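You operate a simulated robot arm through the tools that you are given. There is no shell and no other tool. Be economical: measure what you need, move in short steps, check, and stop when the job is done.

The job below is to be done with a simulated two-armed robot. You get a single attempt, and the scene is never put back.

## Task
Pack the hairbrush and small cream box in the vanity case; latch it.
Fine: steady the light case with your other hand while you turn the latch.

It is judged by the outcome, as a careful person would: the job done as asked, and still so three seconds after it is handed in. It fails if anything else is knocked over, pushed out of place, dropped, spilled or broken.

## Robot
Two 6-joint arms with two-finger parallel grippers on one trunk, on a base that drives. Base frame: it is fixed to the floor where the robot stands at the start and does not move with it; the origin is under the middle of the robot, x ahead of it, y to its left, z up. Readings come in mm, rad, newtons and seconds.
The left shoulder is at the start at [70, 166, 1445], the right one opposite. With the tool pointing down near the work surface each hand reaches from about 380 to 800 mm from the robot's upright axis, wherever it stands, measured 20 degrees to its own side. Places, roughly: hairbrush (18x6x4 cm) [500, 0, 900]; inside of the vanity case [800, 100, 900]; vanity case latch [800, 200, 1000]; vanity case lid [800, 200, 1000]. Payload 3.91 kg a hand.
The TCP of each hand is the grasp point between the finger pads, 30 mm short of the fingertips. In the tool frame z runs along the fingers and y along their closing line. Largest opening 110 mm; finger width 20, thickness 10; the body of the gripper, 48 by 112 mm, starts 55 mm behind the TCP.
Orientation is that of the tool frame in the base frame, as [roll, pitch, yaw] about the fixed x, y, z axes, in that order (R = Rz(yaw) Ry(pitch) Rx(roll)). With the fingers straight down and closing along the base's y, the tool's x points along the base's -x, its y along +y and its z along -z.

## Interface
- The arms move only by the tool nudge_tool. It takes "left_moves", "right_moves" or both (then of equal length, played together; a hand with none holds still); each is a list that holds one entry, the list of rows, each a list of 7 numbers: the finger opening in mm, from 0 to 110, then the shift along the tool's x, y, z in mm, then the turn, a rotation vector about the tool's x, y, z in rad. In form: [[[grip, dx, dy, dz, rx, ry, rz], ...]]. A call has 1 to 10 rows; each row is the pose to reach, as a shift and turn from the pose commanded when the call began, along the tool's axes at that moment. Each row takes 0.2 s and may step no farther than 50 mm and 0.15 rad from the row before; otherwise, or with a gripper value out of range, the whole call is refused. A pose out of reach is approached as far as the arm can. The call stops where the force on the tool passes 40 N (or 10 N more than at its start, if that is more) or the arm is blocked; 0.2 s more then pass. The fingers move at their own pace (about 108 mm/s each) and stop on an object; they squeeze with about 44 N. The grip force told is the motor's: it shows also when the fingers shut on nothing. Time passes only in rows, and 0.2 s behind the last, so rows that repeat a pose let the fingers close. The reply holds the time, the measured pose of the TCP, the force on the tool along the base axes, the opening and the grip force, in the units named above and with some noise, with the torque about the TCP (base axes, N m) and any sound that the robot's microphone picked up.
- Cameras (640 x 400 px; columns grow to the right, rows downward): "scene" is now at [111.3, 8.6, 1649.9]; the picture's right is [-0.05, -1.00, 0.00], its down [-0.78, 0.04, -0.62] and it looks along [0.62, -0.03, -0.79] (base axes); focal length 268 px, centre (320, 200). "left" rides on the left gripper at [77, -7, -114] in its tool frame; the picture's right is [0.09, 1.00, 0.00], its down [-0.80, 0.07, -0.59] and it looks along [-0.59, 0.05, 0.80] (tool axes); focal length 270 px, centre (320, 200). "right" rides on the right gripper at [77, 7, -115] in its tool frame; the picture's right is [-0.09, 1.00, 0.00], its down [-0.80, -0.07, -0.59] and it looks along [-0.59, -0.05, 0.80] (tool axes); focal length 270 px, centre (320, 200). There is no depth. A picture from a camera that has moved, and an enlarged one, comes with that camera's place and axes in the base frame and with its lens. The place of the scene camera against the robot may be out by one fixed shift of up to 25 mm in any direction.
- capture(camera): a new picture of that camera. It takes no simulated time.
- raise_lower(by): slides the trunk up (or, below 0, down) by that many mm; the arms and the scene camera ride with it, the base frame stays. It gives what a move gives, with no picture.
- steer(legs): drives the robot by 1 to 6 legs, each [ahead, left, turn to the left] in mm, mm and rad, along the robot's own axes; the way and the turn of a leg run together, so that a leg with both is an arc; at most 1500 mm and 3.142 rad a leg. The arms and the cameras ride along, it lands a little off, and it stops where it bumps. It gives what a move gives.
- head_to(pan, tilt): turns the head with the scene camera to pan (to the left, within 1.501 rad either way) and tilt (down, from -0.506 to 1.204), counted from straight ahead of the robot. It gives what a move gives.
- close_up(camera, box): a new picture of the part [left, top, right, bottom] of that camera's present view, enlarged. It takes no simulated time.
- job_done(): hands the job in; it is judged then, once.

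Go step by step. Nothing tells you exact positions but the pictures and the camera data: compare them with the known pose of the tool, close in by small moves and look again before you grip or let go. The budget is 120 turns and 92 pictures, counting those below and the enlarged ones. Unless the task says otherwise, let go and move clear before handing in, and close with one line.

The tools are called after "Call:" by a JSON object that holds its "op" and its "data". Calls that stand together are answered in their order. nudge_tool: Moves the arms, as the interface text tells. Its arguments: {"type":"object","properties":{"left_moves":{"type":"array","items":{"type":"array","items":{"type":"array","items":{"type":"number"}}}},"right_moves":{"type":"array","items":{"type":"array","items":{"type":"array","items":{"type":"number"}}}}},"required":[]} The other tools are called the same way: raise_lower (by) slides the trunk up or down; steer (legs) drives the base; head_to (pan, tilt) turns the head that bears the scene camera; capture (camera) takes a picture; close_up (camera, box) takes an enlarged picture of a part of a camera's view; job_done () hands the job in.

At the start:

```text
t: 0.0
left_tool_pos: [527.5, 300.1, 999.2]
left_tcp_rot: [3.141, -0.001, 3.141]
left_ft_force: [0.5, 0.6, -0.6]
left_wrist_torque: [-0.02, 0.01, 0.03]
left_gripper_width: 110.1
left_finger_force: 0.1
right_tool_pos: [634.4, -211.2, 1000.2]
right_tcp_rot: [-3.142, 0.0, -3.141]
right_ft_force: [-0.5, 0.7, -0.2]
right_wrist_torque: [0.0, -0.02, 0.02]
right_gripper_width: 110.0
right_finger_force: 0.1
trunk travel left (down, up): [-940.0, 0.0]
robot x, y, heading: [0.6, 4.5, 0.005]
head pan, tilt: [-0.052, 0.902]
```

scene: 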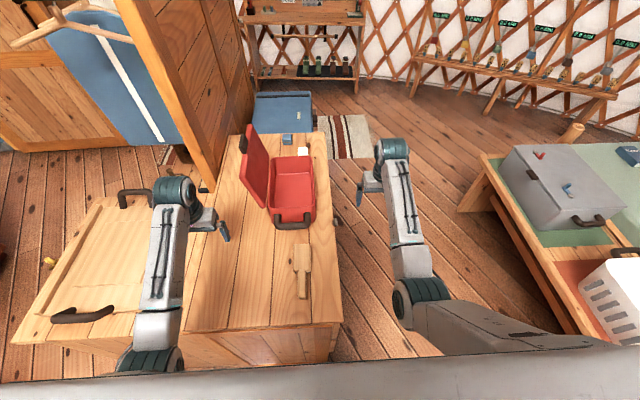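
right: 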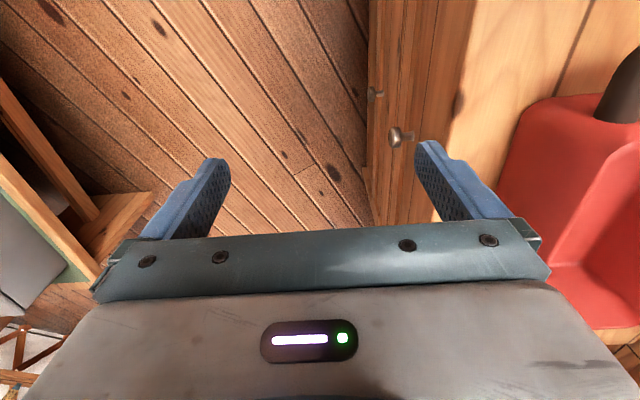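
left: 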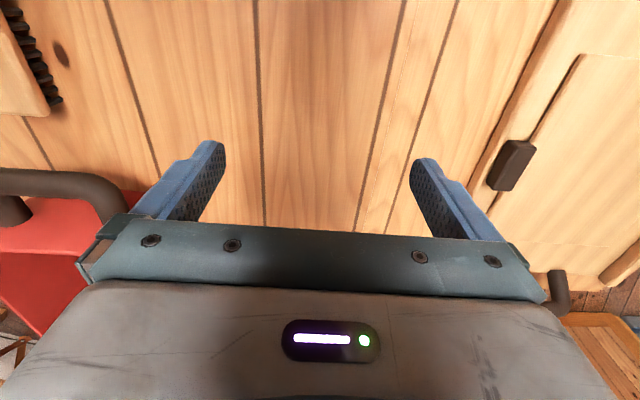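

I see the open red case on the dresser top, the hairbrush in front of it, and small boxes (blue, white) beyond it. I'll zoom in on these.

Call:
{"op": "close_up", "data": {"camera": "scene", "box": [220, 120, 350, 220]}}

Call:
{"op": "close_up", "data": {"camera": "scene", "box": [180, 180, 360, 340]}}

```text
4.00 times, centred on (285, 170) of scene
camera zoom: at [111.3, 8.6, 1649.9], right [-0.05, -1.0, 0.0], down [-0.78, 0.04, -0.62], along [0.62, -0.03, -0.79], focal length 1070 px, centre (460, 320)
```

zoom: 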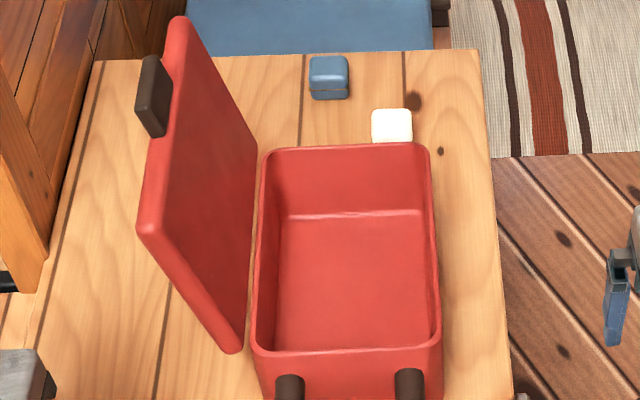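

```text
2.50 times, centred on (270, 260) of scene
camera zoom: at [111.3, 8.6, 1649.9], right [-0.05, -1.0, 0.0], down [-0.78, 0.04, -0.62], along [0.62, -0.03, -0.79], focal length 669 px, centre (445, 50)
```

zoom: 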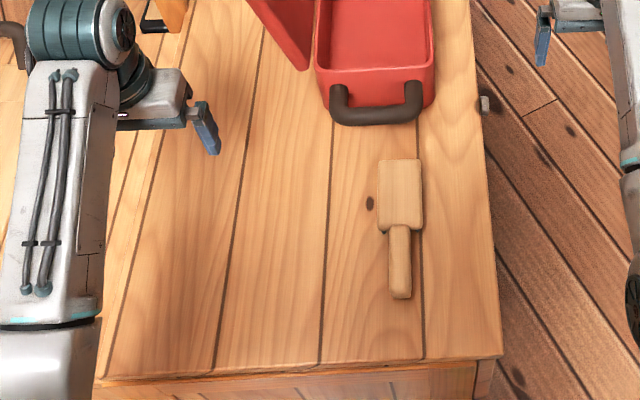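

The white/cream box is beyond the case, the brush is around (490,45). I'll use the right hand for the brush: bring it back and over the brush at a safe height, then look with its camera.

Call:
{"op": "nudge_tool", "data": {"right_moves": [[[110, 48, 0, -10, 0, 0, 0], [110, 96, 0, -20, 0, 0, 0], [110, 144, 40, -30, 0, 0, 0], [110, 180, 80, -40, 0, 0, 0], [110, 180, 125, -40, 0, 0, 0], [110, 180, 170, -40, 0, 0, 0], [110, 180, 215, -40, 0, 0, 0], [110, 180, 251, -40, 0, 0, 0]]]}}

Call:
{"op": "capture", "data": {"camera": "right"}}

Call:
{"op": "capture", "data": {"camera": "scene"}}

```text
refused: row 3 steps farther than a row can; nothing moved
```

```text
86 pictures are left
camera right: at [558.7, -204.4, 1113.9], right [0.09, 1.0, 0.0], down [0.8, -0.07, 0.59], along [0.59, -0.05, -0.8], focal length 270 px, centre (320, 200)
```

right: 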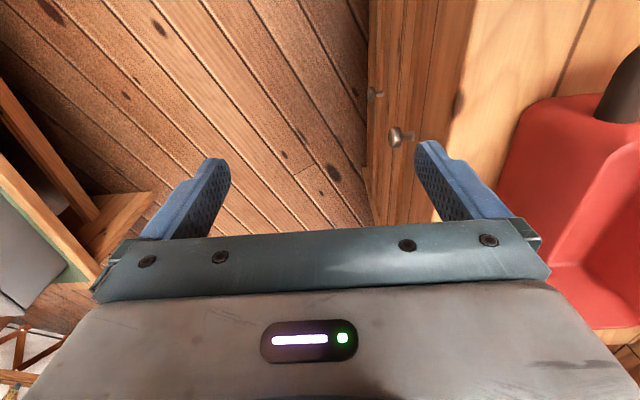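

```text
85 pictures are left
camera scene: at [111.3, 8.6, 1649.9], right [-0.05, -1.0, 0.0], down [-0.78, 0.04, -0.62], along [0.62, -0.03, -0.79], focal length 268 px, centre (320, 200)
```

scene: 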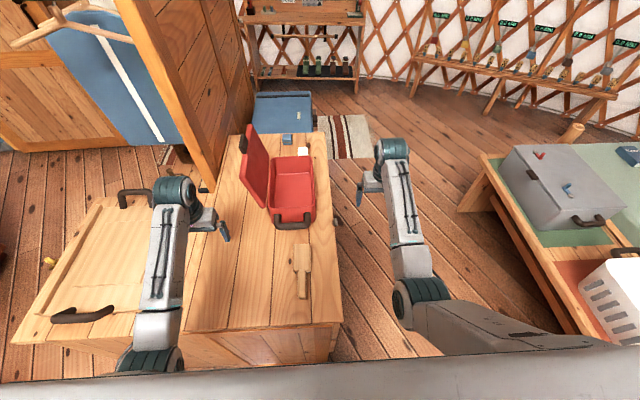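

The move was refused for step size, so I'll resend it with smaller steps.

Call:
{"op": "nudge_tool", "data": {"right_moves": [[[110, 45, 0, -10, 0, 0, 0], [110, 90, 0, -20, 0, 0, 0], [110, 125, 30, -30, 0, 0, 0], [110, 155, 65, -40, 0, 0, 0], [110, 170, 110, -40, 0, 0, 0], [110, 170, 158, -40, 0, 0, 0], [110, 170, 206, -40, 0, 0, 0], [110, 170, 246, -40, 0, 0, 0]]]}}

Call:
{"op": "capture", "data": {"camera": "right"}}

Call:
{"op": "capture", "data": {"camera": "scene"}}

```text
t: 1.2
left_tool_pos: [526.0, 298.2, 1000.1]
left_tcp_rot: [3.139, 0.001, 3.139]
left_ft_force: [-0.2, -0.7, 0.8]
left_wrist_torque: [0.03, 0.01, -0.02]
left_gripper_width: 110.1
left_finger_force: 0.0
right_tool_pos: [483.2, -197.5, 1014.9]
right_tcp_rot: [-2.981, 0.018, 3.119]
right_ft_force: [-0.4, -0.8, -0.3]
right_wrist_torque: [0.02, -0.01, -0.02]
right_gripper_width: 110.1
right_finger_force: 0.0
right hand out of reach, approached as far as the arm can: row 2, 3, 4, 5, 6
trunk travel left (down, up): [-940.0, 0.0]
robot x, y, heading: [-4.0, -1.2, -0.007]
head pan, tilt: [-0.052, 0.902]
stopped in row 6 (right hand): the arm was blocked; the commanded pose is now the measured one
```

```text
84 pictures are left
camera right: at [405.1, -170.3, 1124.9], right [0.12, 0.98, -0.16], down [0.79, 0.01, 0.61], along [0.6, -0.2, -0.77], focal length 270 px, centre (320, 200)
```

right: 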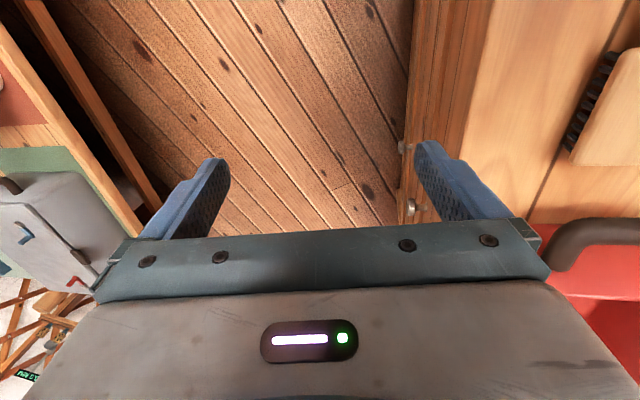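

```text
83 pictures are left
camera scene: at [111.5, 4.4, 1649.9], right [-0.05, -1.0, 0.0], down [-0.78, 0.04, -0.62], along [0.62, -0.03, -0.79], focal length 268 px, centre (320, 200)
```

scene: 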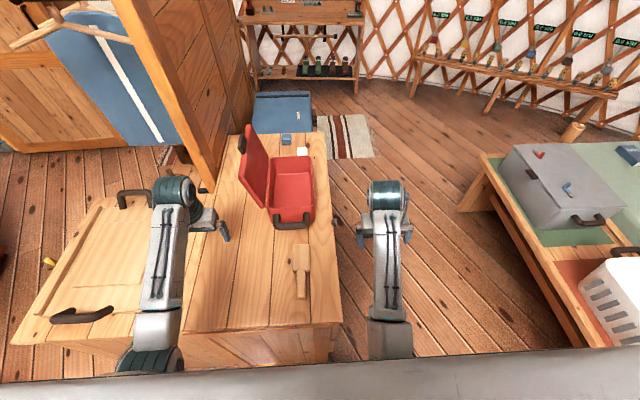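

The right arm hit a limit reaching across its body. I'll look down at the base's clearance to the dresser before deciding where to stand.

Call:
{"op": "head_to", "data": {"pan": 0.0, "tilt": 1.2}}

Call:
{"op": "capture", "data": {"camera": "scene"}}

Call:
{"op": "head_to", "data": {"pan": -0.7, "tilt": 0.9}}

Call:
{"op": "capture", "data": {"camera": "scene"}}

```text
t: 2.0
left_tool_pos: [528.6, 300.8, 999.9]
left_tcp_rot: [3.14, 0.0, 3.14]
left_ft_force: [0.4, 0.1, -1.1]
left_wrist_torque: [-0.06, 0.01, 0.02]
left_gripper_width: 110.1
left_finger_force: 0.0
right_tool_pos: [483.4, -194.4, 1015.7]
right_tcp_rot: [-2.977, 0.021, 3.12]
right_ft_force: [-0.2, 0.9, -1.0]
right_wrist_torque: [-0.03, 0.01, -0.01]
right_gripper_width: 109.9
right_finger_force: 0.0
trunk travel left (down, up): [-940.0, 0.0]
robot x, y, heading: [1.7, -0.1, -0.001]
head pan, tilt: [0.0, 1.201]
```

```text
82 pictures are left
camera scene: at [92.5, 13.1, 1630.3], right [0.0, -1.0, 0.0], down [-0.93, 0.0, -0.36], along [0.36, 0.0, -0.93], focal length 268 px, centre (320, 200)
```

scene: 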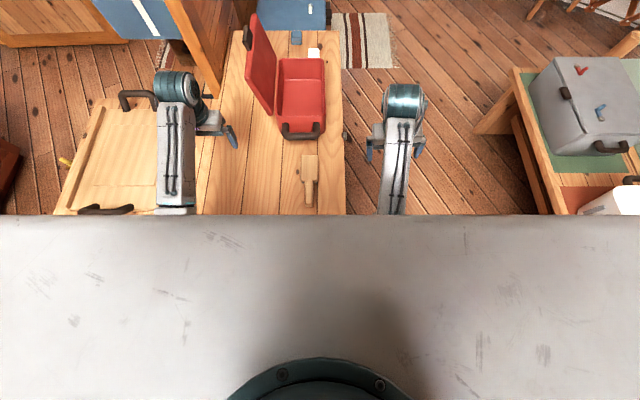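

```text
t: 3.1
left_tool_pos: [528.5, 301.2, 1000.1]
left_tcp_rot: [-3.141, -0.001, -3.141]
left_ft_force: [0.5, -0.1, 0.5]
left_wrist_torque: [-0.01, 0.02, 0.05]
left_gripper_width: 110.3
left_finger_force: 0.0
right_tool_pos: [483.0, -195.5, 1014.5]
right_tcp_rot: [-2.98, 0.019, 3.118]
right_ft_force: [-0.4, 0.5, -0.1]
right_wrist_torque: [-0.03, -0.05, -0.01]
right_gripper_width: 109.9
right_finger_force: 0.0
trunk travel left (down, up): [-940.0, 0.0]
robot x, y, heading: [1.2, 4.0, 0.002]
head pan, tilt: [-0.7, 0.901]
```

```text
81 pictures are left
camera scene: at [93.8, -36.2, 1650.1], right [-0.64, -0.77, 0.0], down [-0.6, 0.5, -0.62], along [0.47, -0.4, -0.78], focal length 268 px, centre (320, 200)
```

scene: 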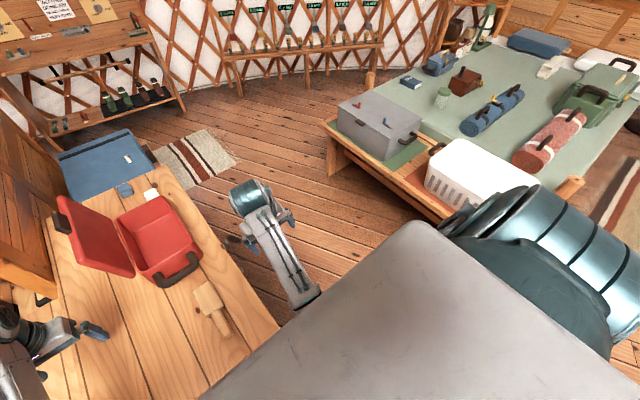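

Plan: the right side of the dresser (corridor about 650 mm wide) would put everything in reach of both arms, facing the case. I'll check the surroundings first.

Call:
{"op": "head_to", "data": {"pan": -1.5, "tilt": 0.75}}

Call:
{"op": "capture", "data": {"camera": "scene"}}

Call:
{"op": "head_to", "data": {"pan": 1.5, "tilt": 0.75}}

Call:
{"op": "capture", "data": {"camera": "scene"}}

```text
t: 4.2
left_tool_pos: [526.8, 301.2, 1000.1]
left_tcp_rot: [3.14, 0.0, 3.141]
left_ft_force: [-0.3, -0.3, 0.8]
left_wrist_torque: [0.01, -0.01, 0.05]
left_gripper_width: 109.7
left_finger_force: 0.0
right_tool_pos: [481.5, -194.7, 1015.3]
right_tcp_rot: [-2.978, 0.019, 3.117]
right_ft_force: [0.4, 0.0, 0.2]
right_wrist_torque: [0.0, 0.0, -0.02]
right_gripper_width: 110.1
right_finger_force: 0.0
trunk travel left (down, up): [-940.0, 0.0]
robot x, y, heading: [0.5, 0.5, 0.0]
head pan, tilt: [-1.499, 0.75]
```

```text
80 pictures are left
camera scene: at [42.0, -70.1, 1662.0], right [-1.0, -0.07, 0.0], down [-0.05, 0.68, -0.73], along [0.05, -0.73, -0.68], focal length 268 px, centre (320, 200)
```

scene: 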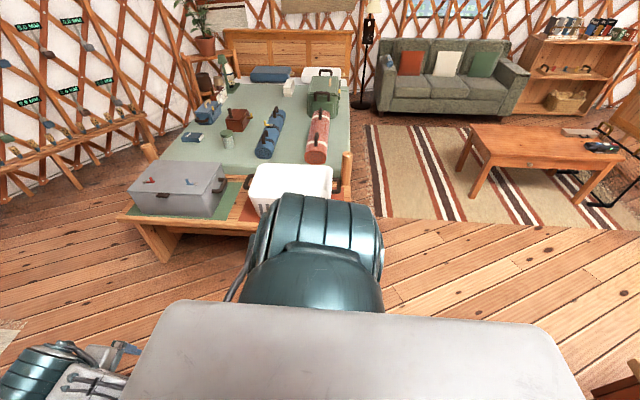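

```text
t: 6.8
left_tool_pos: [528.0, 300.7, 1000.4]
left_tcp_rot: [-3.142, 0.0, 3.141]
left_ft_force: [-0.3, -0.2, 0.7]
left_wrist_torque: [0.0, 0.01, 0.0]
left_gripper_width: 110.2
left_finger_force: 0.1
right_tool_pos: [482.3, -194.7, 1016.2]
right_tcp_rot: [-2.98, 0.019, 3.117]
right_ft_force: [-0.6, -0.1, -0.1]
right_wrist_torque: [0.01, -0.05, 0.01]
right_gripper_width: 110.1
right_finger_force: 0.0
trunk travel left (down, up): [-940.0, 0.0]
robot x, y, heading: [-2.9, -0.8, 0.004]
head pan, tilt: [1.499, 0.75]
```

```text
79 pictures are left
camera scene: at [42.1, 95.2, 1662.0], right [1.0, -0.07, 0.0], down [-0.05, -0.68, -0.73], along [0.05, 0.73, -0.68], focal length 268 px, centre (320, 200)
```

scene: 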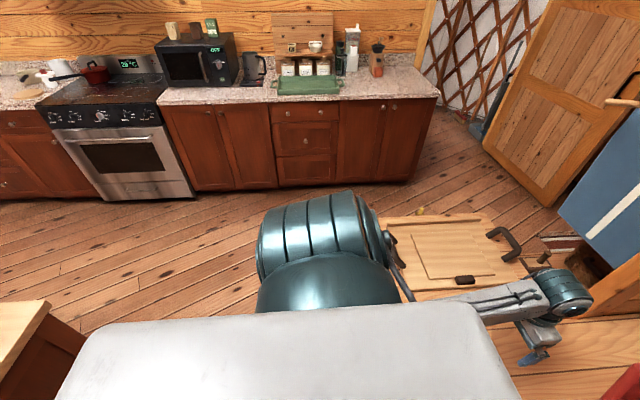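

There's ample floor (about 1 m) between the dresser and bed. I'll back off, strafe right, drive forward beside the case, and turn left to face it.

Call:
{"op": "steer", "data": {"legs": [[-80, 0, 0], [0, -690, 0], [810, 0, 0]]}}

Call:
{"op": "head_to", "data": {"pan": 1.2, "tilt": 0.8}}

Call:
{"op": "capture", "data": {"camera": "scene"}}

```text
t: 15.2
left_tool_pos: [1256.1, -376.6, 1000.1]
left_tcp_rot: [3.141, -0.002, -3.132]
left_ft_force: [-0.1, -0.2, -0.6]
left_wrist_torque: [0.0, -0.01, 0.05]
left_gripper_width: 110.1
left_finger_force: 0.1
right_tool_pos: [1214.7, -872.3, 1017.1]
right_tcp_rot: [-2.979, 0.019, 3.126]
right_ft_force: [0.4, 0.9, -0.6]
right_wrist_torque: [0.02, 0.02, 0.0]
right_gripper_width: 110.0
right_finger_force: 0.1
trunk travel left (down, up): [-940.0, 0.0]
robot x, y, heading: [734.0, -680.7, 0.01]
head pan, tilt: [1.499, 0.75]
```

```text
t: 16.0
left_tool_pos: [1257.4, -376.1, 998.8]
left_tcp_rot: [-3.141, 0.0, -3.134]
left_ft_force: [0.0, 1.0, -0.1]
left_wrist_torque: [-0.03, 0.0, -0.06]
left_gripper_width: 109.9
left_finger_force: 0.1
right_tool_pos: [1218.3, -872.4, 1015.6]
right_tcp_rot: [-2.977, 0.019, 3.126]
right_ft_force: [-0.3, -0.5, 0.5]
right_wrist_torque: [0.01, 0.03, -0.03]
right_gripper_width: 110.4
right_finger_force: 0.1
trunk travel left (down, up): [-940.0, 0.0]
robot x, y, heading: [732.4, -682.6, 0.014]
head pan, tilt: [1.201, 0.799]
```

```text
78 pictures are left
camera scene: at [797.0, -592.9, 1658.0], right [0.94, -0.35, 0.0], down [-0.25, -0.67, -0.7], along [0.25, 0.65, -0.72], focal length 268 px, centre (320, 200)
```

scene: 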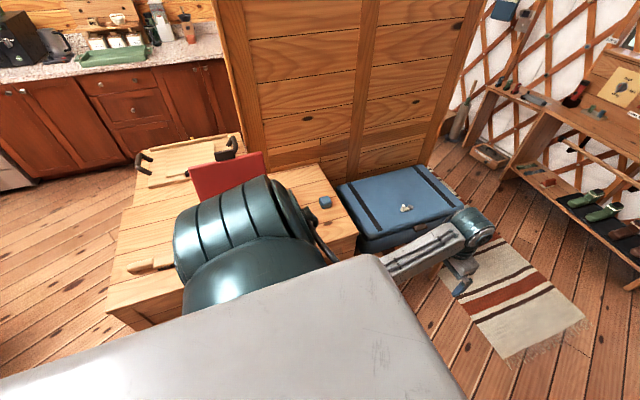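

The path is clear. Now I turn left to face the case from its right side.

Call:
{"op": "steer", "data": {"legs": [[0, 0, 1.557]]}}

Call:
{"op": "head_to", "data": {"pan": 0, "tilt": 0.85}}

Call:
{"op": "capture", "data": {"camera": "scene"}}

```text
t: 20.2
left_tool_pos: [440.3, -150.3, 999.8]
left_tcp_rot: [-3.141, 0.0, -1.586]
left_ft_force: [0.0, 1.2, 0.3]
left_wrist_torque: [-0.01, -0.03, 0.0]
left_gripper_width: 109.8
left_finger_force: 0.0
right_tool_pos: [934.5, -201.1, 1015.9]
right_tcp_rot: [-2.98, 0.018, -1.61]
right_ft_force: [0.3, 0.4, -0.1]
right_wrist_torque: [-0.03, 0.01, -0.01]
right_gripper_width: 110.0
right_finger_force: 0.0
trunk travel left (down, up): [-940.0, 0.0]
robot x, y, heading: [734.1, -680.7, 1.56]
head pan, tilt: [1.201, 0.799]
```

```text
t: 21.6
left_tool_pos: [439.8, -150.3, 999.7]
left_tcp_rot: [-3.14, 0.0, -1.587]
left_ft_force: [-0.4, -0.4, -0.1]
left_wrist_torque: [-0.01, 0.01, 0.0]
left_gripper_width: 110.0
left_finger_force: 0.0
right_tool_pos: [933.2, -201.6, 1015.9]
right_tcp_rot: [-2.978, 0.019, -1.613]
right_ft_force: [-0.2, 0.7, -0.3]
right_wrist_torque: [-0.01, -0.04, -0.01]
right_gripper_width: 110.1
right_finger_force: 0.0
trunk travel left (down, up): [-940.0, 0.0]
robot x, y, heading: [733.2, -682.8, 1.561]
head pan, tilt: [0.0, 0.85]
```

```text
77 pictures are left
camera scene: at [719.4, -540.4, 1654.0], right [1.0, -0.01, 0.0], down [-0.01, -0.75, -0.66], along [0.01, 0.66, -0.75], focal length 268 px, centre (320, 200)
```

scene: 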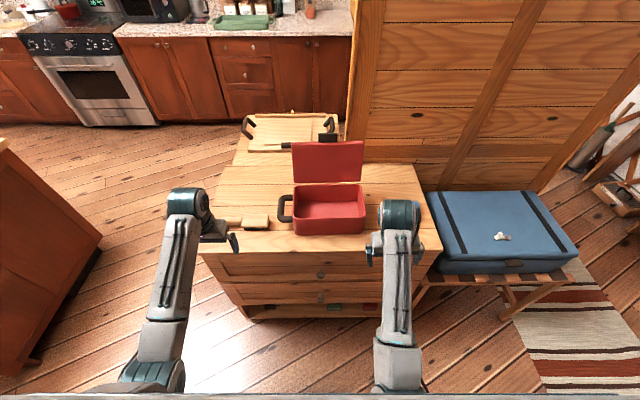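

I now face the case squarely. I'll zoom in on it.

Call:
{"op": "close_up", "data": {"camera": "scene", "box": [200, 120, 440, 270]}}

Call:
{"op": "close_up", "data": {"camera": "scene", "box": [270, 120, 390, 195]}}

```text
2.67 times, centred on (320, 195) of scene
camera zoom: at [719.4, -540.4, 1654.0], right [1.0, -0.01, 0.0], down [-0.01, -0.75, -0.66], along [0.01, 0.66, -0.75], focal length 714 px, centre (320, 213)
```

zoom: 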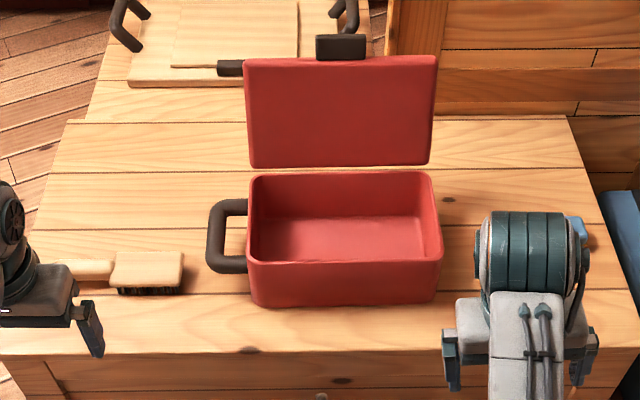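

```text
5.33 times, centred on (330, 158) of scene
camera zoom: at [719.4, -540.4, 1654.0], right [1.0, -0.01, 0.0], down [-0.01, -0.75, -0.66], along [0.01, 0.66, -0.75], focal length 1427 px, centre (267, 427)
```

zoom: 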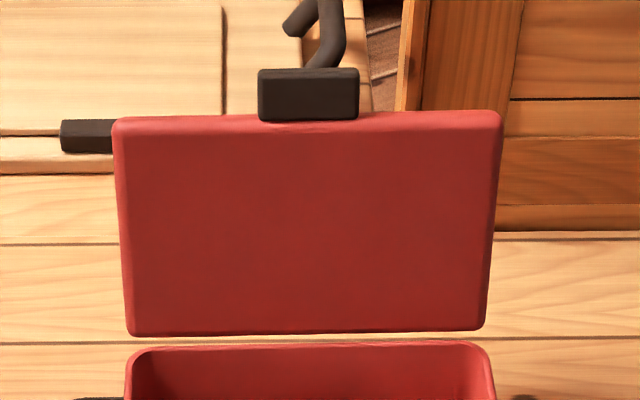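

Everything's in a good layout from here. I'll drive 235 mm closer and look with both wrist cameras.

Call:
{"op": "steer", "data": {"legs": [[235, 0, 0.01]]}}

Call:
{"op": "capture", "data": {"camera": "left"}}

Call:
{"op": "capture", "data": {"camera": "right"}}

Call:
{"op": "capture", "data": {"camera": "scene"}}

```text
t: 23.4
left_tool_pos: [434.8, 80.9, 1000.2]
left_tcp_rot: [3.141, 0.0, -1.574]
left_ft_force: [0.3, 0.9, 0.0]
left_wrist_torque: [0.02, 0.01, 0.0]
left_gripper_width: 109.9
left_finger_force: 0.0
right_tool_pos: [930.7, 35.7, 1015.7]
right_tcp_rot: [-2.978, 0.021, -1.597]
right_ft_force: [-0.4, 0.5, 0.1]
right_wrist_torque: [-0.03, -0.01, 0.02]
right_gripper_width: 109.8
right_finger_force: 0.0
trunk travel left (down, up): [-940.0, 0.0]
robot x, y, heading: [732.8, -446.1, 1.565]
head pan, tilt: [0.0, 0.85]
```

```text
74 pictures are left
camera left: at [442.0, 5.2, 1116.7], right [-1.0, -0.09, 0.0], down [-0.07, 0.8, 0.6], along [-0.05, 0.59, -0.8], focal length 270 px, centre (320, 200)
```

left: 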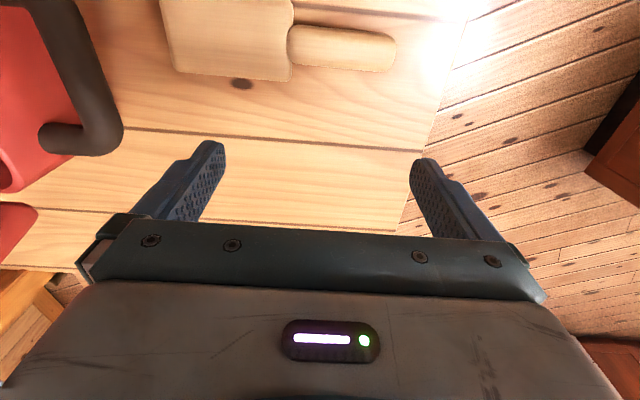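

```text
73 pictures are left
camera right: at [904.2, -43.1, 1126.3], right [-0.98, 0.12, -0.16], down [-0.01, 0.79, 0.61], along [0.2, 0.6, -0.77], focal length 270 px, centre (320, 200)
```

right: 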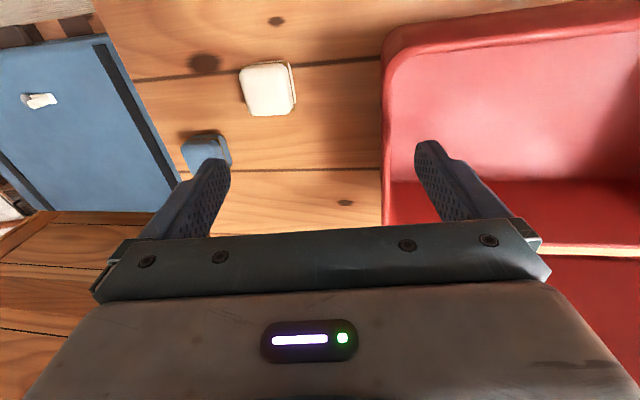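

```text
72 pictures are left
camera scene: at [720.2, -307.2, 1654.3], right [1.0, 0.0, 0.0], down [0.0, -0.75, -0.66], along [0.0, 0.66, -0.75], focal length 268 px, centre (320, 200)
```

scene: 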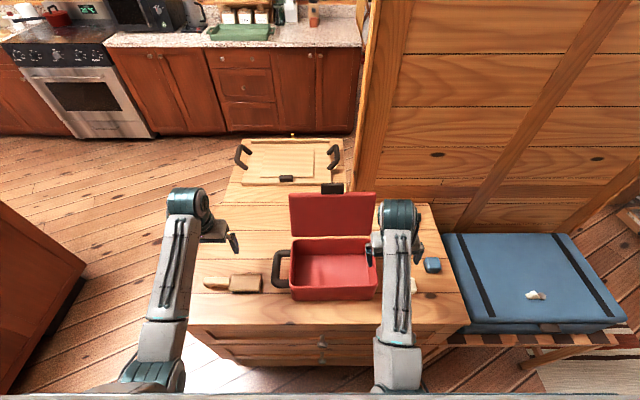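

Cream box is at about (998,18), and the brush spans x 380–555 at y≈31. I'll rotate the left hand 90° above the brush so the fingers close across it.

Call:
{"op": "nudge_tool", "data": {"left_moves": [[[110, 0, 0, 15, 0, 0, 0.14], [110, 5, -5, 30, 0, 0, 0.28], [110, 10, -10, 40, 0, 0, 0.42], [110, 15, -20, 50, 0, 0, 0.56], [110, 22, -28, 50, 0, 0, 0.7], [110, 30, -35, 50, 0, 0, 0.84], [110, 38, -42, 50, 0, 0, 0.98], [110, 45, -50, 50, 0, 0, 1.12], [110, 51, -55, 50, 0, 0, 1.26], [110, 51, -55, 50, 0, 0, 1.4]]]}}

Call:
{"op": "capture", "data": {"camera": "left"}}

```text
t: 25.6
left_tool_pos: [488.7, 30.7, 949.3]
left_tcp_rot: [-3.14, 0.0, -2.975]
left_ft_force: [0.3, 0.5, -0.5]
left_wrist_torque: [0.0, 0.01, -0.01]
left_gripper_width: 110.1
left_finger_force: 0.0
right_tool_pos: [930.5, 36.1, 1015.3]
right_tcp_rot: [-2.978, 0.019, -1.596]
right_ft_force: [0.3, -0.1, 0.3]
right_wrist_torque: [0.01, 0.01, 0.01]
right_gripper_width: 110.2
right_finger_force: 0.1
trunk travel left (down, up): [-940.0, 0.0]
robot x, y, heading: [733.3, -445.5, 1.565]
head pan, tilt: [0.0, 0.85]
```

```text
71 pictures are left
camera left: at [415.0, 13.2, 1066.1], right [-0.25, 0.97, 0.0], down [0.78, 0.2, 0.59], along [0.58, 0.15, -0.8], focal length 270 px, centre (320, 200)
```

left: 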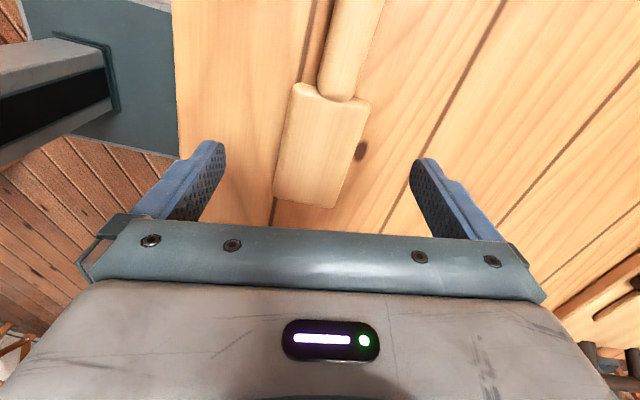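

The brush is aligned along x at y≈36. I'll finish the yaw and lower to z≈890.

Call:
{"op": "nudge_tool", "data": {"left_moves": [[[110, -5, 4, 0, 0, 0, 0.1], [110, -5, 4, 0, 0, 0, 0.166], [110, -5, 4, 30, 0, 0, 0.166], [110, -5, 4, 60, 0, 0, 0.166]]]}}

Call:
{"op": "capture", "data": {"camera": "left"}}

Call:
{"op": "close_up", "data": {"camera": "scene", "box": [180, 220, 340, 320]}}

```text
t: 26.6
left_tool_pos: [493.2, 39.6, 890.7]
left_tcp_rot: [3.14, 0.0, -3.14]
left_ft_force: [0.4, 0.7, 0.7]
left_wrist_torque: [0.03, -0.02, 0.0]
left_gripper_width: 110.1
left_finger_force: 0.1
right_tool_pos: [930.3, 37.3, 1015.5]
right_tcp_rot: [-2.977, 0.019, -1.597]
right_ft_force: [-0.3, -0.1, -0.9]
right_wrist_torque: [0.0, 0.01, 0.01]
right_gripper_width: 109.9
right_finger_force: 0.1
trunk travel left (down, up): [-940.0, 0.0]
robot x, y, heading: [733.6, -446.2, 1.567]
head pan, tilt: [0.0, 0.85]
```

```text
70 pictures are left
camera left: at [416.2, 34.0, 1006.8], right [-0.09, 1.0, 0.0], down [0.8, 0.07, 0.59], along [0.59, 0.05, -0.8], focal length 270 px, centre (320, 200)
```

left: 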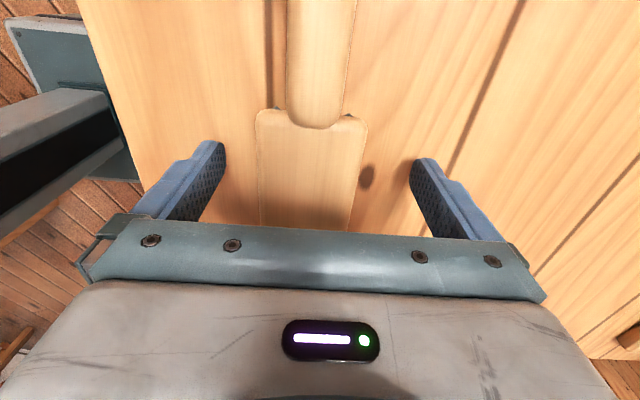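

```text
4.00 times, centred on (260, 270) of scene
camera zoom: at [719.9, -303.5, 1654.0], right [1.0, 0.0, 0.0], down [0.0, -0.75, -0.66], along [0.0, 0.66, -0.75], focal length 1070 px, centre (560, -80)
```

zoom: 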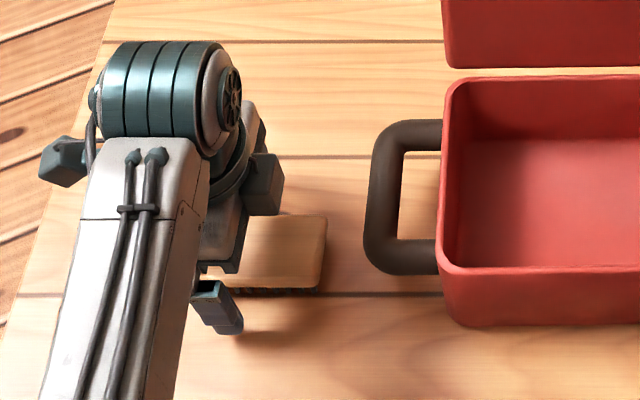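

The fingers straddle the brush head. I'll lower gently to near the table, watching force.

Call:
{"op": "nudge_tool", "data": {"left_moves": [[[110, 0, -2, 6, 0, 0, 0], [110, 0, -2, 12, 0, 0, 0], [110, 0, -2, 17, 0, 0, 0], [110, 0, -2, 17, 0, 0, 0]]]}}

Call:
{"op": "close_up", "data": {"camera": "scene", "box": [220, 250, 300, 300]}}

```text
t: 27.4
left_tool_pos: [491.0, 36.1, 881.6]
left_tcp_rot: [3.132, -0.002, -3.14]
left_ft_force: [0.7, -14.0, 30.3]
left_wrist_torque: [-2.25, -0.25, -0.01]
left_gripper_width: 110.4
left_finger_force: 0.4
right_tool_pos: [931.5, 33.3, 1017.1]
right_tcp_rot: [-2.979, 0.022, -1.597]
right_ft_force: [1.0, 0.4, 0.5]
right_wrist_torque: [-0.03, -0.02, 0.04]
right_gripper_width: 109.9
right_finger_force: 0.1
trunk travel left (down, up): [-940.0, 0.0]
robot x, y, heading: [733.2, -443.2, 1.569]
head pan, tilt: [0.0, 0.85]
stopped in row 4 (left hand): the force on the tool passed its limit at 42 N (the readings are from after the stop); the commanded pose is now the measured one
```

```text
8.00 times, centred on (260, 275) of scene
camera zoom: at [721.9, -308.2, 1654.6], right [1.0, 0.0, 0.0], down [0.0, -0.75, -0.66], along [0.0, 0.66, -0.75], focal length 2141 px, centre (800, -400)
```

zoom: 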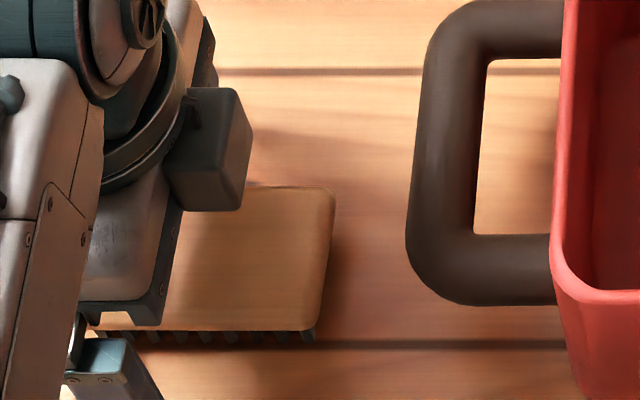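

Fingertips touched the table at about z=851. I'll raise 4 mm and close on the brush.

Call:
{"op": "nudge_tool", "data": {"left_moves": [[[110, 0, 0, -4, 0.008, 0, 0], [80, 0, 0, -4, 0.008, 0, 0], [50, 0, 0, -4, 0.008, 0, 0], [30, 0, 0, -4, 0.008, 0, 0], [30, 0, 0, -4, 0.008, 0, 0]]]}}

Call:
{"op": "capture", "data": {"camera": "left"}}

```text
t: 28.6
left_tool_pos: [491.8, 38.1, 880.3]
left_tcp_rot: [3.141, -0.002, -3.139]
left_ft_force: [0.3, -0.1, 0.5]
left_wrist_torque: [-0.01, -0.01, 0.04]
left_gripper_width: 55.4
left_finger_force: 43.9
right_tool_pos: [930.4, 36.6, 1015.5]
right_tcp_rot: [-2.977, 0.02, -1.598]
right_ft_force: [-0.3, 0.3, -0.1]
right_wrist_torque: [-0.02, -0.01, -0.03]
right_gripper_width: 110.0
right_finger_force: 0.1
trunk travel left (down, up): [-940.0, 0.0]
robot x, y, heading: [735.7, -441.3, 1.571]
head pan, tilt: [0.0, 0.85]
```

```text
67 pictures are left
camera left: at [415.4, 32.4, 997.1], right [-0.09, 1.0, 0.0], down [0.8, 0.07, 0.59], along [0.59, 0.05, -0.81], focal length 270 px, centre (320, 200)
```

left: 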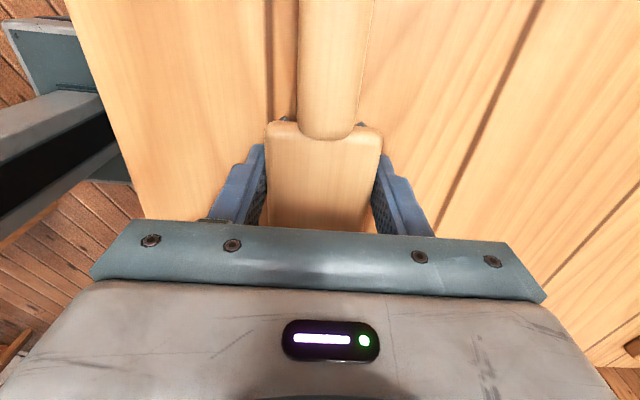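

The brush is gripped (55 mm). I'll lift it slightly, then reposition the base back and right so the left arm can carry it over the case comfortably.

Call:
{"op": "nudge_tool", "data": {"left_moves": [[[30, 0, 0, -15, 0, 0, 0], [30, 0, 0, -35, 0, 0, 0], [30, 0, 0, -50, 0, 0, 0]]]}}

Call:
{"op": "steer", "data": {"legs": [[-100, 0, 0], [0, -100, 0]]}}

Call:
{"op": "nudge_tool", "data": {"left_moves": [[[30, 0, 20, -25, 0, 0, 0], [30, 0, 45, -50, 0, 0, 0], [30, 0, 70, -80, 0, 0, 0]]]}}

Call:
{"op": "capture", "data": {"camera": "scene"}}

```text
t: 29.4
left_tool_pos: [490.6, 38.2, 931.0]
left_tcp_rot: [3.141, -0.004, -3.141]
left_ft_force: [0.7, 0.2, 0.4]
left_wrist_torque: [0.0, 0.0, 0.01]
left_gripper_width: 29.6
left_finger_force: 0.0
right_tool_pos: [931.6, 35.8, 1015.1]
right_tcp_rot: [-2.977, 0.018, -1.596]
right_ft_force: [1.1, 0.2, -0.5]
right_wrist_torque: [0.0, -0.02, 0.0]
right_gripper_width: 110.1
right_finger_force: 0.0
trunk travel left (down, up): [-940.0, 0.0]
robot x, y, heading: [737.3, -447.1, 1.567]
head pan, tilt: [0.0, 0.85]
```

```text
t: 31.3
left_tool_pos: [588.7, -61.3, 929.9]
left_tcp_rot: [-3.141, 0.0, -3.138]
left_ft_force: [0.1, 0.0, 0.6]
left_wrist_torque: [0.02, -0.03, 0.01]
left_gripper_width: 29.8
left_finger_force: 0.3
right_tool_pos: [1028.1, -62.2, 1016.5]
right_tcp_rot: [-2.977, 0.021, -1.595]
right_ft_force: [-0.5, -0.2, -0.3]
right_wrist_torque: [0.02, 0.0, -0.03]
right_gripper_width: 110.0
right_finger_force: 0.1
trunk travel left (down, up): [-940.0, 0.0]
robot x, y, heading: [833.8, -541.5, 1.571]
head pan, tilt: [0.0, 0.85]
```

```text
t: 32.1
left_tool_pos: [592.1, 10.3, 1007.6]
left_tcp_rot: [3.14, -0.005, -3.139]
left_ft_force: [0.1, 0.0, -0.3]
left_wrist_torque: [0.01, 0.0, 0.01]
left_gripper_width: 29.9
left_finger_force: 0.0
left hand out of reach, approached as far as the arm can: row 3
right_tool_pos: [1031.6, -59.9, 1014.2]
right_tcp_rot: [-2.979, 0.02, -1.595]
right_ft_force: [0.6, 0.0, 0.2]
right_wrist_torque: [-0.01, -0.02, 0.0]
right_gripper_width: 110.0
right_finger_force: 0.0
trunk travel left (down, up): [-940.0, 0.0]
robot x, y, heading: [835.7, -543.5, 1.57]
head pan, tilt: [0.0, 0.85]
```

```text
66 pictures are left
camera scene: at [822.9, -401.1, 1653.9], right [1.0, 0.0, 0.0], down [0.0, -0.75, -0.66], along [0.0, 0.66, -0.75], focal length 268 px, centre (320, 200)
```

scene: 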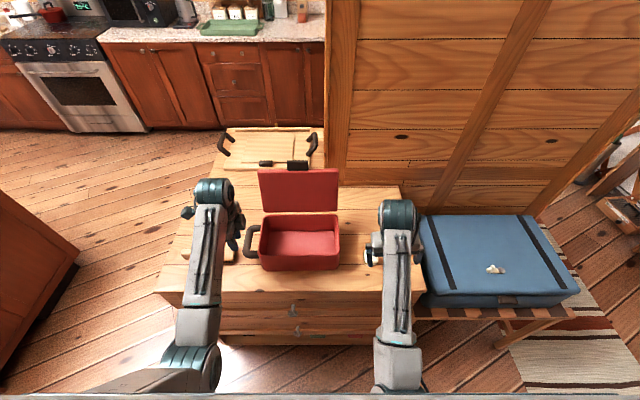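

The fingers read 30 mm: the brush slipped out during the lift. I need to see where it is.

Call:
{"op": "close_up", "data": {"camera": "scene", "box": [150, 200, 310, 300]}}

Call:
{"op": "capture", "data": {"camera": "left"}}

```text
4.00 times, centred on (230, 250) of scene
camera zoom: at [822.9, -401.1, 1653.9], right [1.0, 0.0, 0.0], down [0.0, -0.75, -0.66], along [0.0, 0.66, -0.75], focal length 1070 px, centre (680, 0)
```

zoom: 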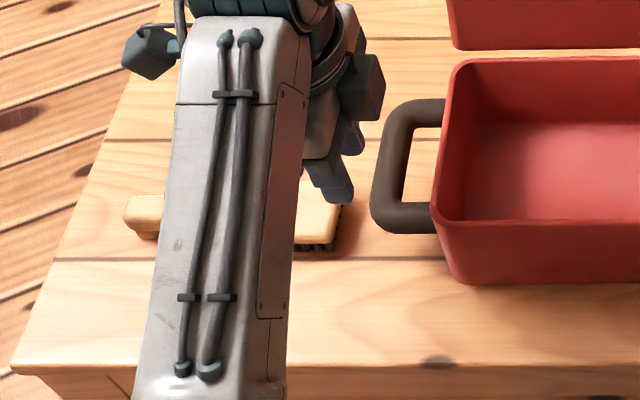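

```text
64 pictures are left
camera left: at [516.8, 3.5, 1124.4], right [-0.09, 1.0, 0.0], down [0.8, 0.07, 0.59], along [0.59, 0.06, -0.81], focal length 270 px, centre (320, 200)
```

left: 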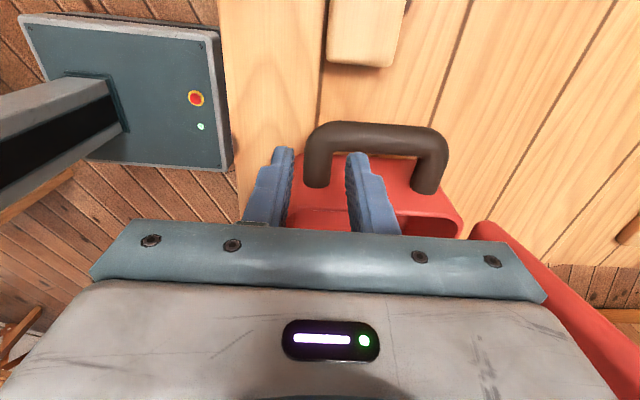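

The brush is still upright in its original place, good. I'll go back over it, and this time grip more carefully and lift slowly.

Call:
{"op": "nudge_tool", "data": {"left_moves": [[[60, 45, 10, 0, 0, 0, 0], [110, 92, 25, 0, 0, 0, 0], [110, 95, 27, 40, 0, 0, 0], [110, 95, 27, 80, 0, 0, 0], [110, 95, 27, 108, 0, 0, 0]]]}}

Call:
{"op": "capture", "data": {"camera": "left"}}

Call:
{"op": "close_up", "data": {"camera": "scene", "box": [170, 220, 270, 282]}}

```text
t: 33.3
left_tool_pos: [491.9, 36.9, 896.9]
left_tcp_rot: [-3.139, -0.003, -3.138]
left_ft_force: [-0.5, 1.2, -0.4]
left_wrist_torque: [0.0, 0.0, 0.0]
left_gripper_width: 110.0
left_finger_force: 0.0
right_tool_pos: [1029.6, -59.0, 1014.9]
right_tcp_rot: [-2.977, 0.018, -1.597]
right_ft_force: [-0.2, 1.1, -0.4]
right_wrist_torque: [-0.03, -0.04, 0.0]
right_gripper_width: 110.1
right_finger_force: 0.1
trunk travel left (down, up): [-940.0, 0.0]
robot x, y, heading: [836.2, -542.5, 1.566]
head pan, tilt: [0.0, 0.85]
```

```text
63 pictures are left
camera left: at [417.0, 31.8, 1013.1], right [-0.09, 1.0, 0.0], down [0.8, 0.07, 0.59], along [0.59, 0.05, -0.81], focal length 270 px, centre (320, 200)
```

left: 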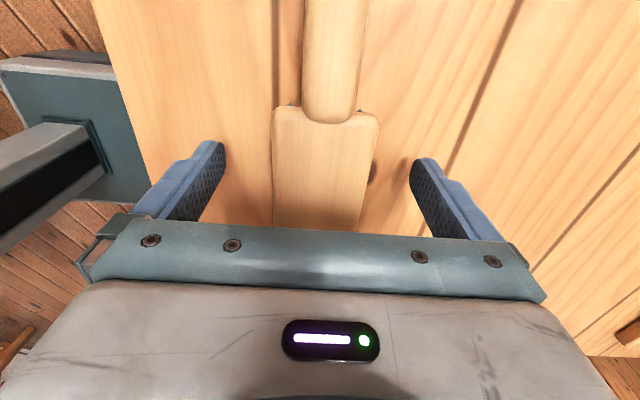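

```text
6.40 times, centred on (220, 251) of scene
camera zoom: at [818.5, -401.0, 1653.9], right [1.0, 0.0, 0.0], down [0.0, -0.75, -0.66], along [0.0, 0.66, -0.75], focal length 1712 px, centre (960, -126)
```

zoom: 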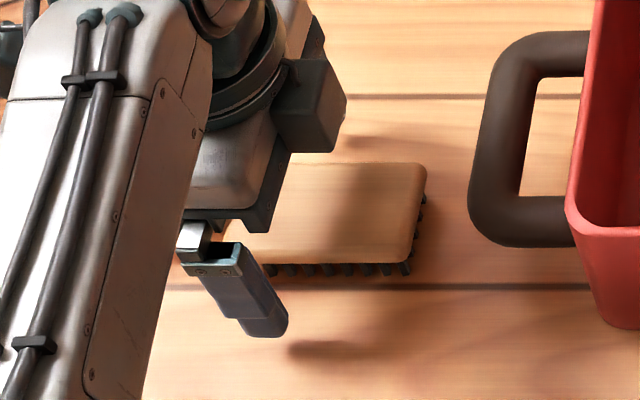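

Well centred. Lower to just above the table, close fully with settle time, and lift slowly by a few mm to test.

Call:
{"op": "nudge_tool", "data": {"left_moves": [[[110, 0, 0, 8, 0, 0, 0], [110, 0, 0, 14, 0, 0, 0], [60, 0, 0, 14, 0, 0, 0], [0, 0, 0, 14, 0, 0, 0], [0, 0, 0, 14, 0, 0, 0], [0, 0, 0, 14, 0, 0, 0], [0, 0, 0, 12, 0, 0, 0], [0, 0, 0, 10, 0, 0, 0], [0, 0, 0, 8, 0, 0, 0]]]}}

Call:
{"op": "capture", "data": {"camera": "left"}}

Call:
{"op": "close_up", "data": {"camera": "scene", "box": [170, 220, 270, 282]}}

```text
t: 35.3
left_tool_pos: [496.7, 37.8, 891.0]
left_tcp_rot: [-3.141, -0.004, -3.14]
left_ft_force: [-0.3, 0.7, 0.3]
left_wrist_torque: [0.01, 0.01, 0.05]
left_gripper_width: 55.3
left_finger_force: 44.1
right_tool_pos: [1030.9, -60.8, 1016.1]
right_tcp_rot: [-2.977, 0.019, -1.597]
right_ft_force: [0.4, 0.4, 0.4]
right_wrist_torque: [0.03, -0.05, 0.01]
right_gripper_width: 110.1
right_finger_force: 0.1
trunk travel left (down, up): [-940.0, 0.0]
robot x, y, heading: [832.5, -548.2, 1.568]
head pan, tilt: [0.0, 0.85]
```

```text
61 pictures are left
camera left: at [420.1, 32.0, 1006.5], right [-0.09, 1.0, 0.0], down [0.8, 0.07, 0.59], along [0.59, 0.05, -0.81], focal length 270 px, centre (320, 200)
```

left: 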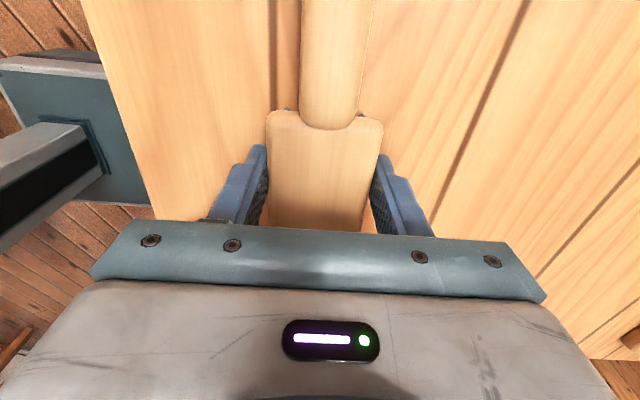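

```text
6.40 times, centred on (220, 251) of scene
camera zoom: at [819.9, -401.6, 1654.0], right [1.0, 0.0, 0.0], down [0.0, -0.75, -0.66], along [0.0, 0.66, -0.75], focal length 1712 px, centre (960, -126)
```

zoom: 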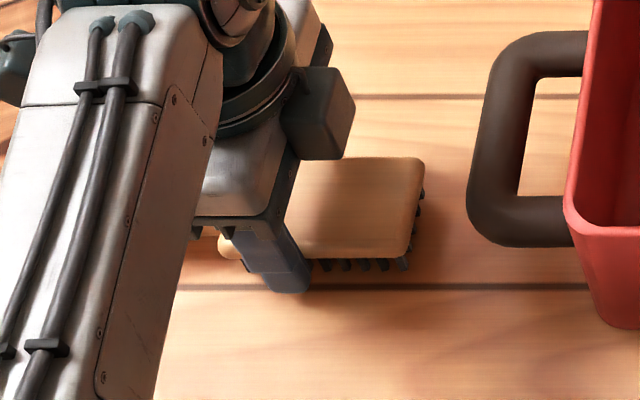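

It's holding at 55 mm. I'll continue lifting slowly.

Call:
{"op": "nudge_tool", "data": {"left_moves": [[[0, 0, 0, -3, 0, 0, 0], [0, 0, 0, -6, 0, 0, 0], [0, 0, 0, -9, 0, 0, 0], [0, 0, 0, -13, 0, 0, 0], [0, 0, 0, -17, 0, 0, 0], [0, 0, 0, -21, 0, 0, 0], [0, 0, 0, -26, 0, 0, 0], [0, 0, 0, -31, 0, 0, 0]]]}}

Call:
{"op": "close_up", "data": {"camera": "scene", "box": [170, 220, 270, 282]}}

```text
t: 37.1
left_tool_pos: [496.0, 39.0, 923.0]
left_tcp_rot: [-3.141, -0.003, -3.14]
left_ft_force: [0.3, -0.1, -0.8]
left_wrist_torque: [0.01, -0.01, 0.04]
left_gripper_width: 55.5
left_finger_force: 44.1
right_tool_pos: [1031.0, -61.6, 1014.8]
right_tcp_rot: [-2.979, 0.019, -1.597]
right_ft_force: [0.2, -0.8, -0.3]
right_wrist_torque: [0.02, 0.02, -0.02]
right_gripper_width: 110.1
right_finger_force: 0.1
trunk travel left (down, up): [-940.0, 0.0]
robot x, y, heading: [836.1, -540.3, 1.572]
head pan, tilt: [0.0, 0.85]
```

```text
6.40 times, centred on (220, 251) of scene
camera zoom: at [819.8, -401.5, 1654.0], right [1.0, 0.0, 0.0], down [0.0, -0.75, -0.66], along [0.0, 0.66, -0.75], focal length 1712 px, centre (960, -126)
```

zoom: 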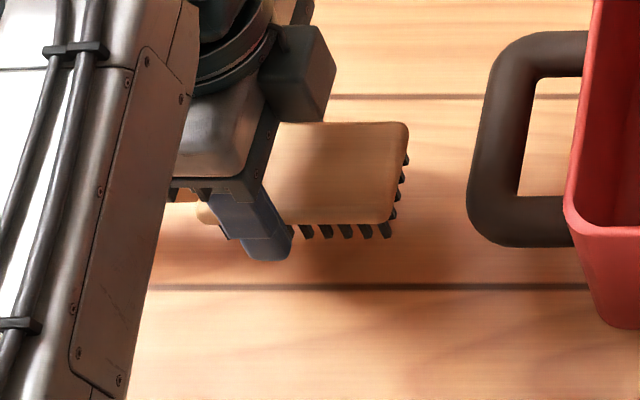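

Lifted securely. Now raise to above rim height.

Call:
{"op": "nudge_tool", "data": {"left_moves": [[[0, 0, 5, -8, 0, 0, 0], [0, 0, 10, -17, 0, 0, 0], [0, 0, 15, -26, 0, 0, 0], [0, 0, 20, -35, 0, 0, 0], [0, 0, 25, -44, 0, 0, 0], [0, 0, 30, -53, 0, 0, 0], [0, 0, 35, -62, 0, 0, 0], [0, 0, 40, -70, 0, 0, 0], [0, 0, 46, -78, 0, 0, 0], [0, 0, 46, -84, 0, 0, 0]]]}}

Call:
{"op": "capture", "data": {"camera": "scene"}}

Call:
{"op": "capture", "data": {"camera": "right"}}

```text
t: 39.3
left_tool_pos: [496.1, 83.7, 1005.9]
left_tcp_rot: [-3.14, -0.004, -3.14]
left_ft_force: [0.5, -0.1, -1.7]
left_wrist_torque: [0.02, 0.01, 0.01]
left_gripper_width: 55.3
left_finger_force: 44.6
right_tool_pos: [1030.3, -60.4, 1015.3]
right_tcp_rot: [-2.976, 0.019, -1.597]
right_ft_force: [-0.4, 0.0, 0.5]
right_wrist_torque: [0.02, -0.01, 0.0]
right_gripper_width: 109.8
right_finger_force: 0.0
trunk travel left (down, up): [-940.0, 0.0]
robot x, y, heading: [834.0, -546.4, 1.57]
head pan, tilt: [0.0, 0.85]
```

```text
58 pictures are left
camera scene: at [819.8, -401.7, 1654.0], right [1.0, 0.0, 0.0], down [0.0, -0.75, -0.66], along [0.0, 0.66, -0.75], focal length 268 px, centre (320, 200)
```

scene: 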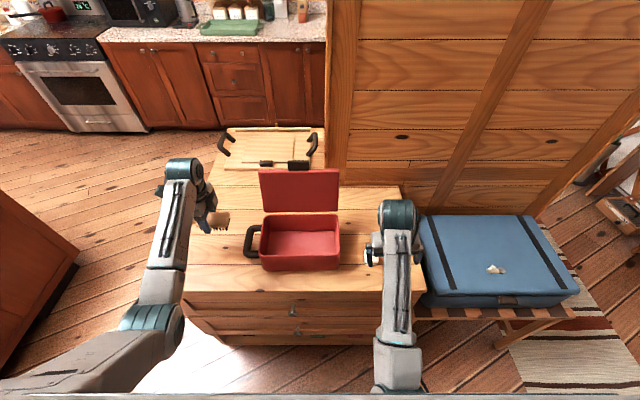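

```text
57 pictures are left
camera right: at [1004.0, -138.7, 1125.4], right [-0.98, 0.12, -0.16], down [-0.01, 0.79, 0.61], along [0.2, 0.6, -0.77], focal length 270 px, centre (320, 200)
```

right: 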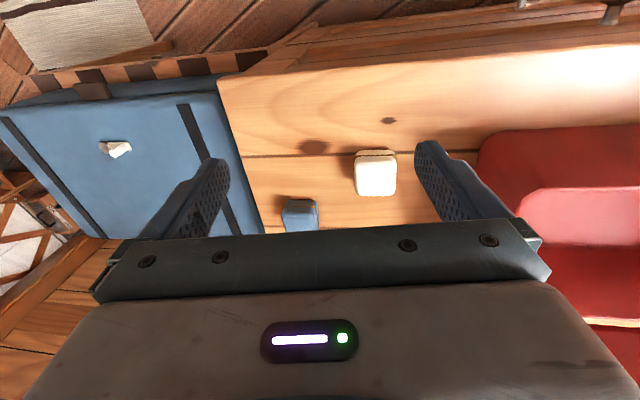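

Clear above the rim. Moving the brush along +x over the case.

Call:
{"op": "nudge_tool", "data": {"left_moves": [[[0, -15, 0, 0, 0, 0, 0], [0, -40, 0, 0, 0, 0, 0], [0, -72, 0, 0, 0, 0, 0], [0, -106, 0, 0, 0, 0, 0], [0, -140, 0, 0, 0, 0, 0], [0, -175, 0, 0, 0, 0, 0], [0, -210, 0, 0, 0, 0, 0], [0, -245, 0, 0, 0, 0, 0], [0, -275, 0, 0, 0, 0, 0], [0, -295, 0, 0, 0, 0, 0]]]}}

Call:
{"op": "close_up", "data": {"camera": "scene", "box": [230, 160, 390, 280]}}

Call:
{"op": "capture", "data": {"camera": "left"}}

```text
t: 41.7
left_tool_pos: [729.9, 92.0, 991.1]
left_tcp_rot: [3.137, -0.086, -3.091]
left_ft_force: [-0.6, 0.1, -0.4]
left_wrist_torque: [-0.02, 0.01, 0.02]
left_gripper_width: 55.3
left_finger_force: 44.3
right_tool_pos: [1031.2, -61.8, 1015.3]
right_tcp_rot: [-2.977, 0.019, -1.596]
right_ft_force: [0.4, -0.5, 0.2]
right_wrist_torque: [-0.04, 0.02, -0.01]
right_gripper_width: 109.8
right_finger_force: 0.0
trunk travel left (down, up): [-940.0, 0.0]
robot x, y, heading: [831.8, -541.4, 1.574]
head pan, tilt: [0.0, 0.85]
stopped in row 10 (left hand): the arm was blocked; the commanded pose is now the measured one
```

```text
3.33 times, centred on (310, 220) of scene
camera zoom: at [820.6, -401.7, 1654.0], right [1.0, 0.0, 0.0], down [0.0, -0.75, -0.66], along [0.0, 0.66, -0.75], focal length 892 px, centre (353, 133)
```

zoom: 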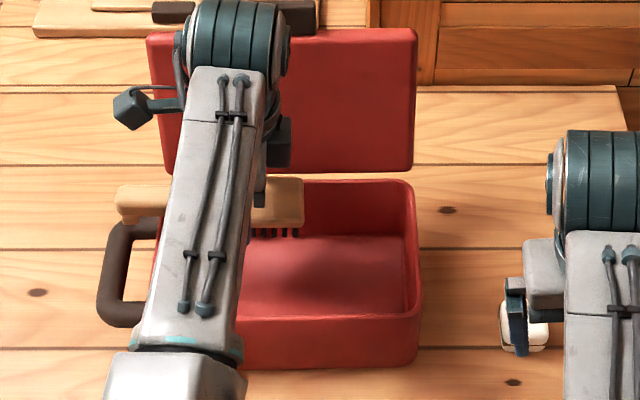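

```text
55 pictures are left
camera left: at [664.0, 82.1, 1112.8], right [-0.14, 0.99, 0.01], down [0.84, 0.11, 0.52], along [0.52, 0.08, -0.85], focal length 270 px, centre (320, 200)
```

left: 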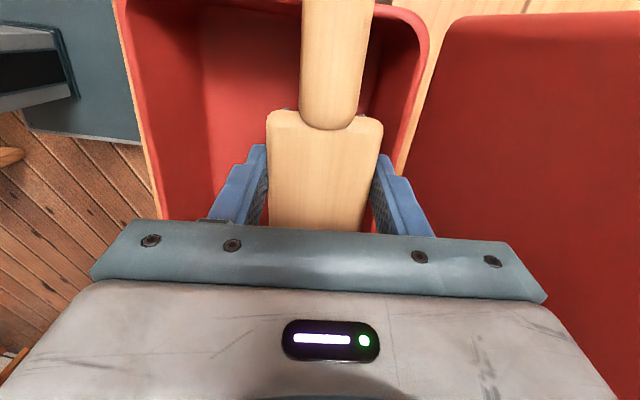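

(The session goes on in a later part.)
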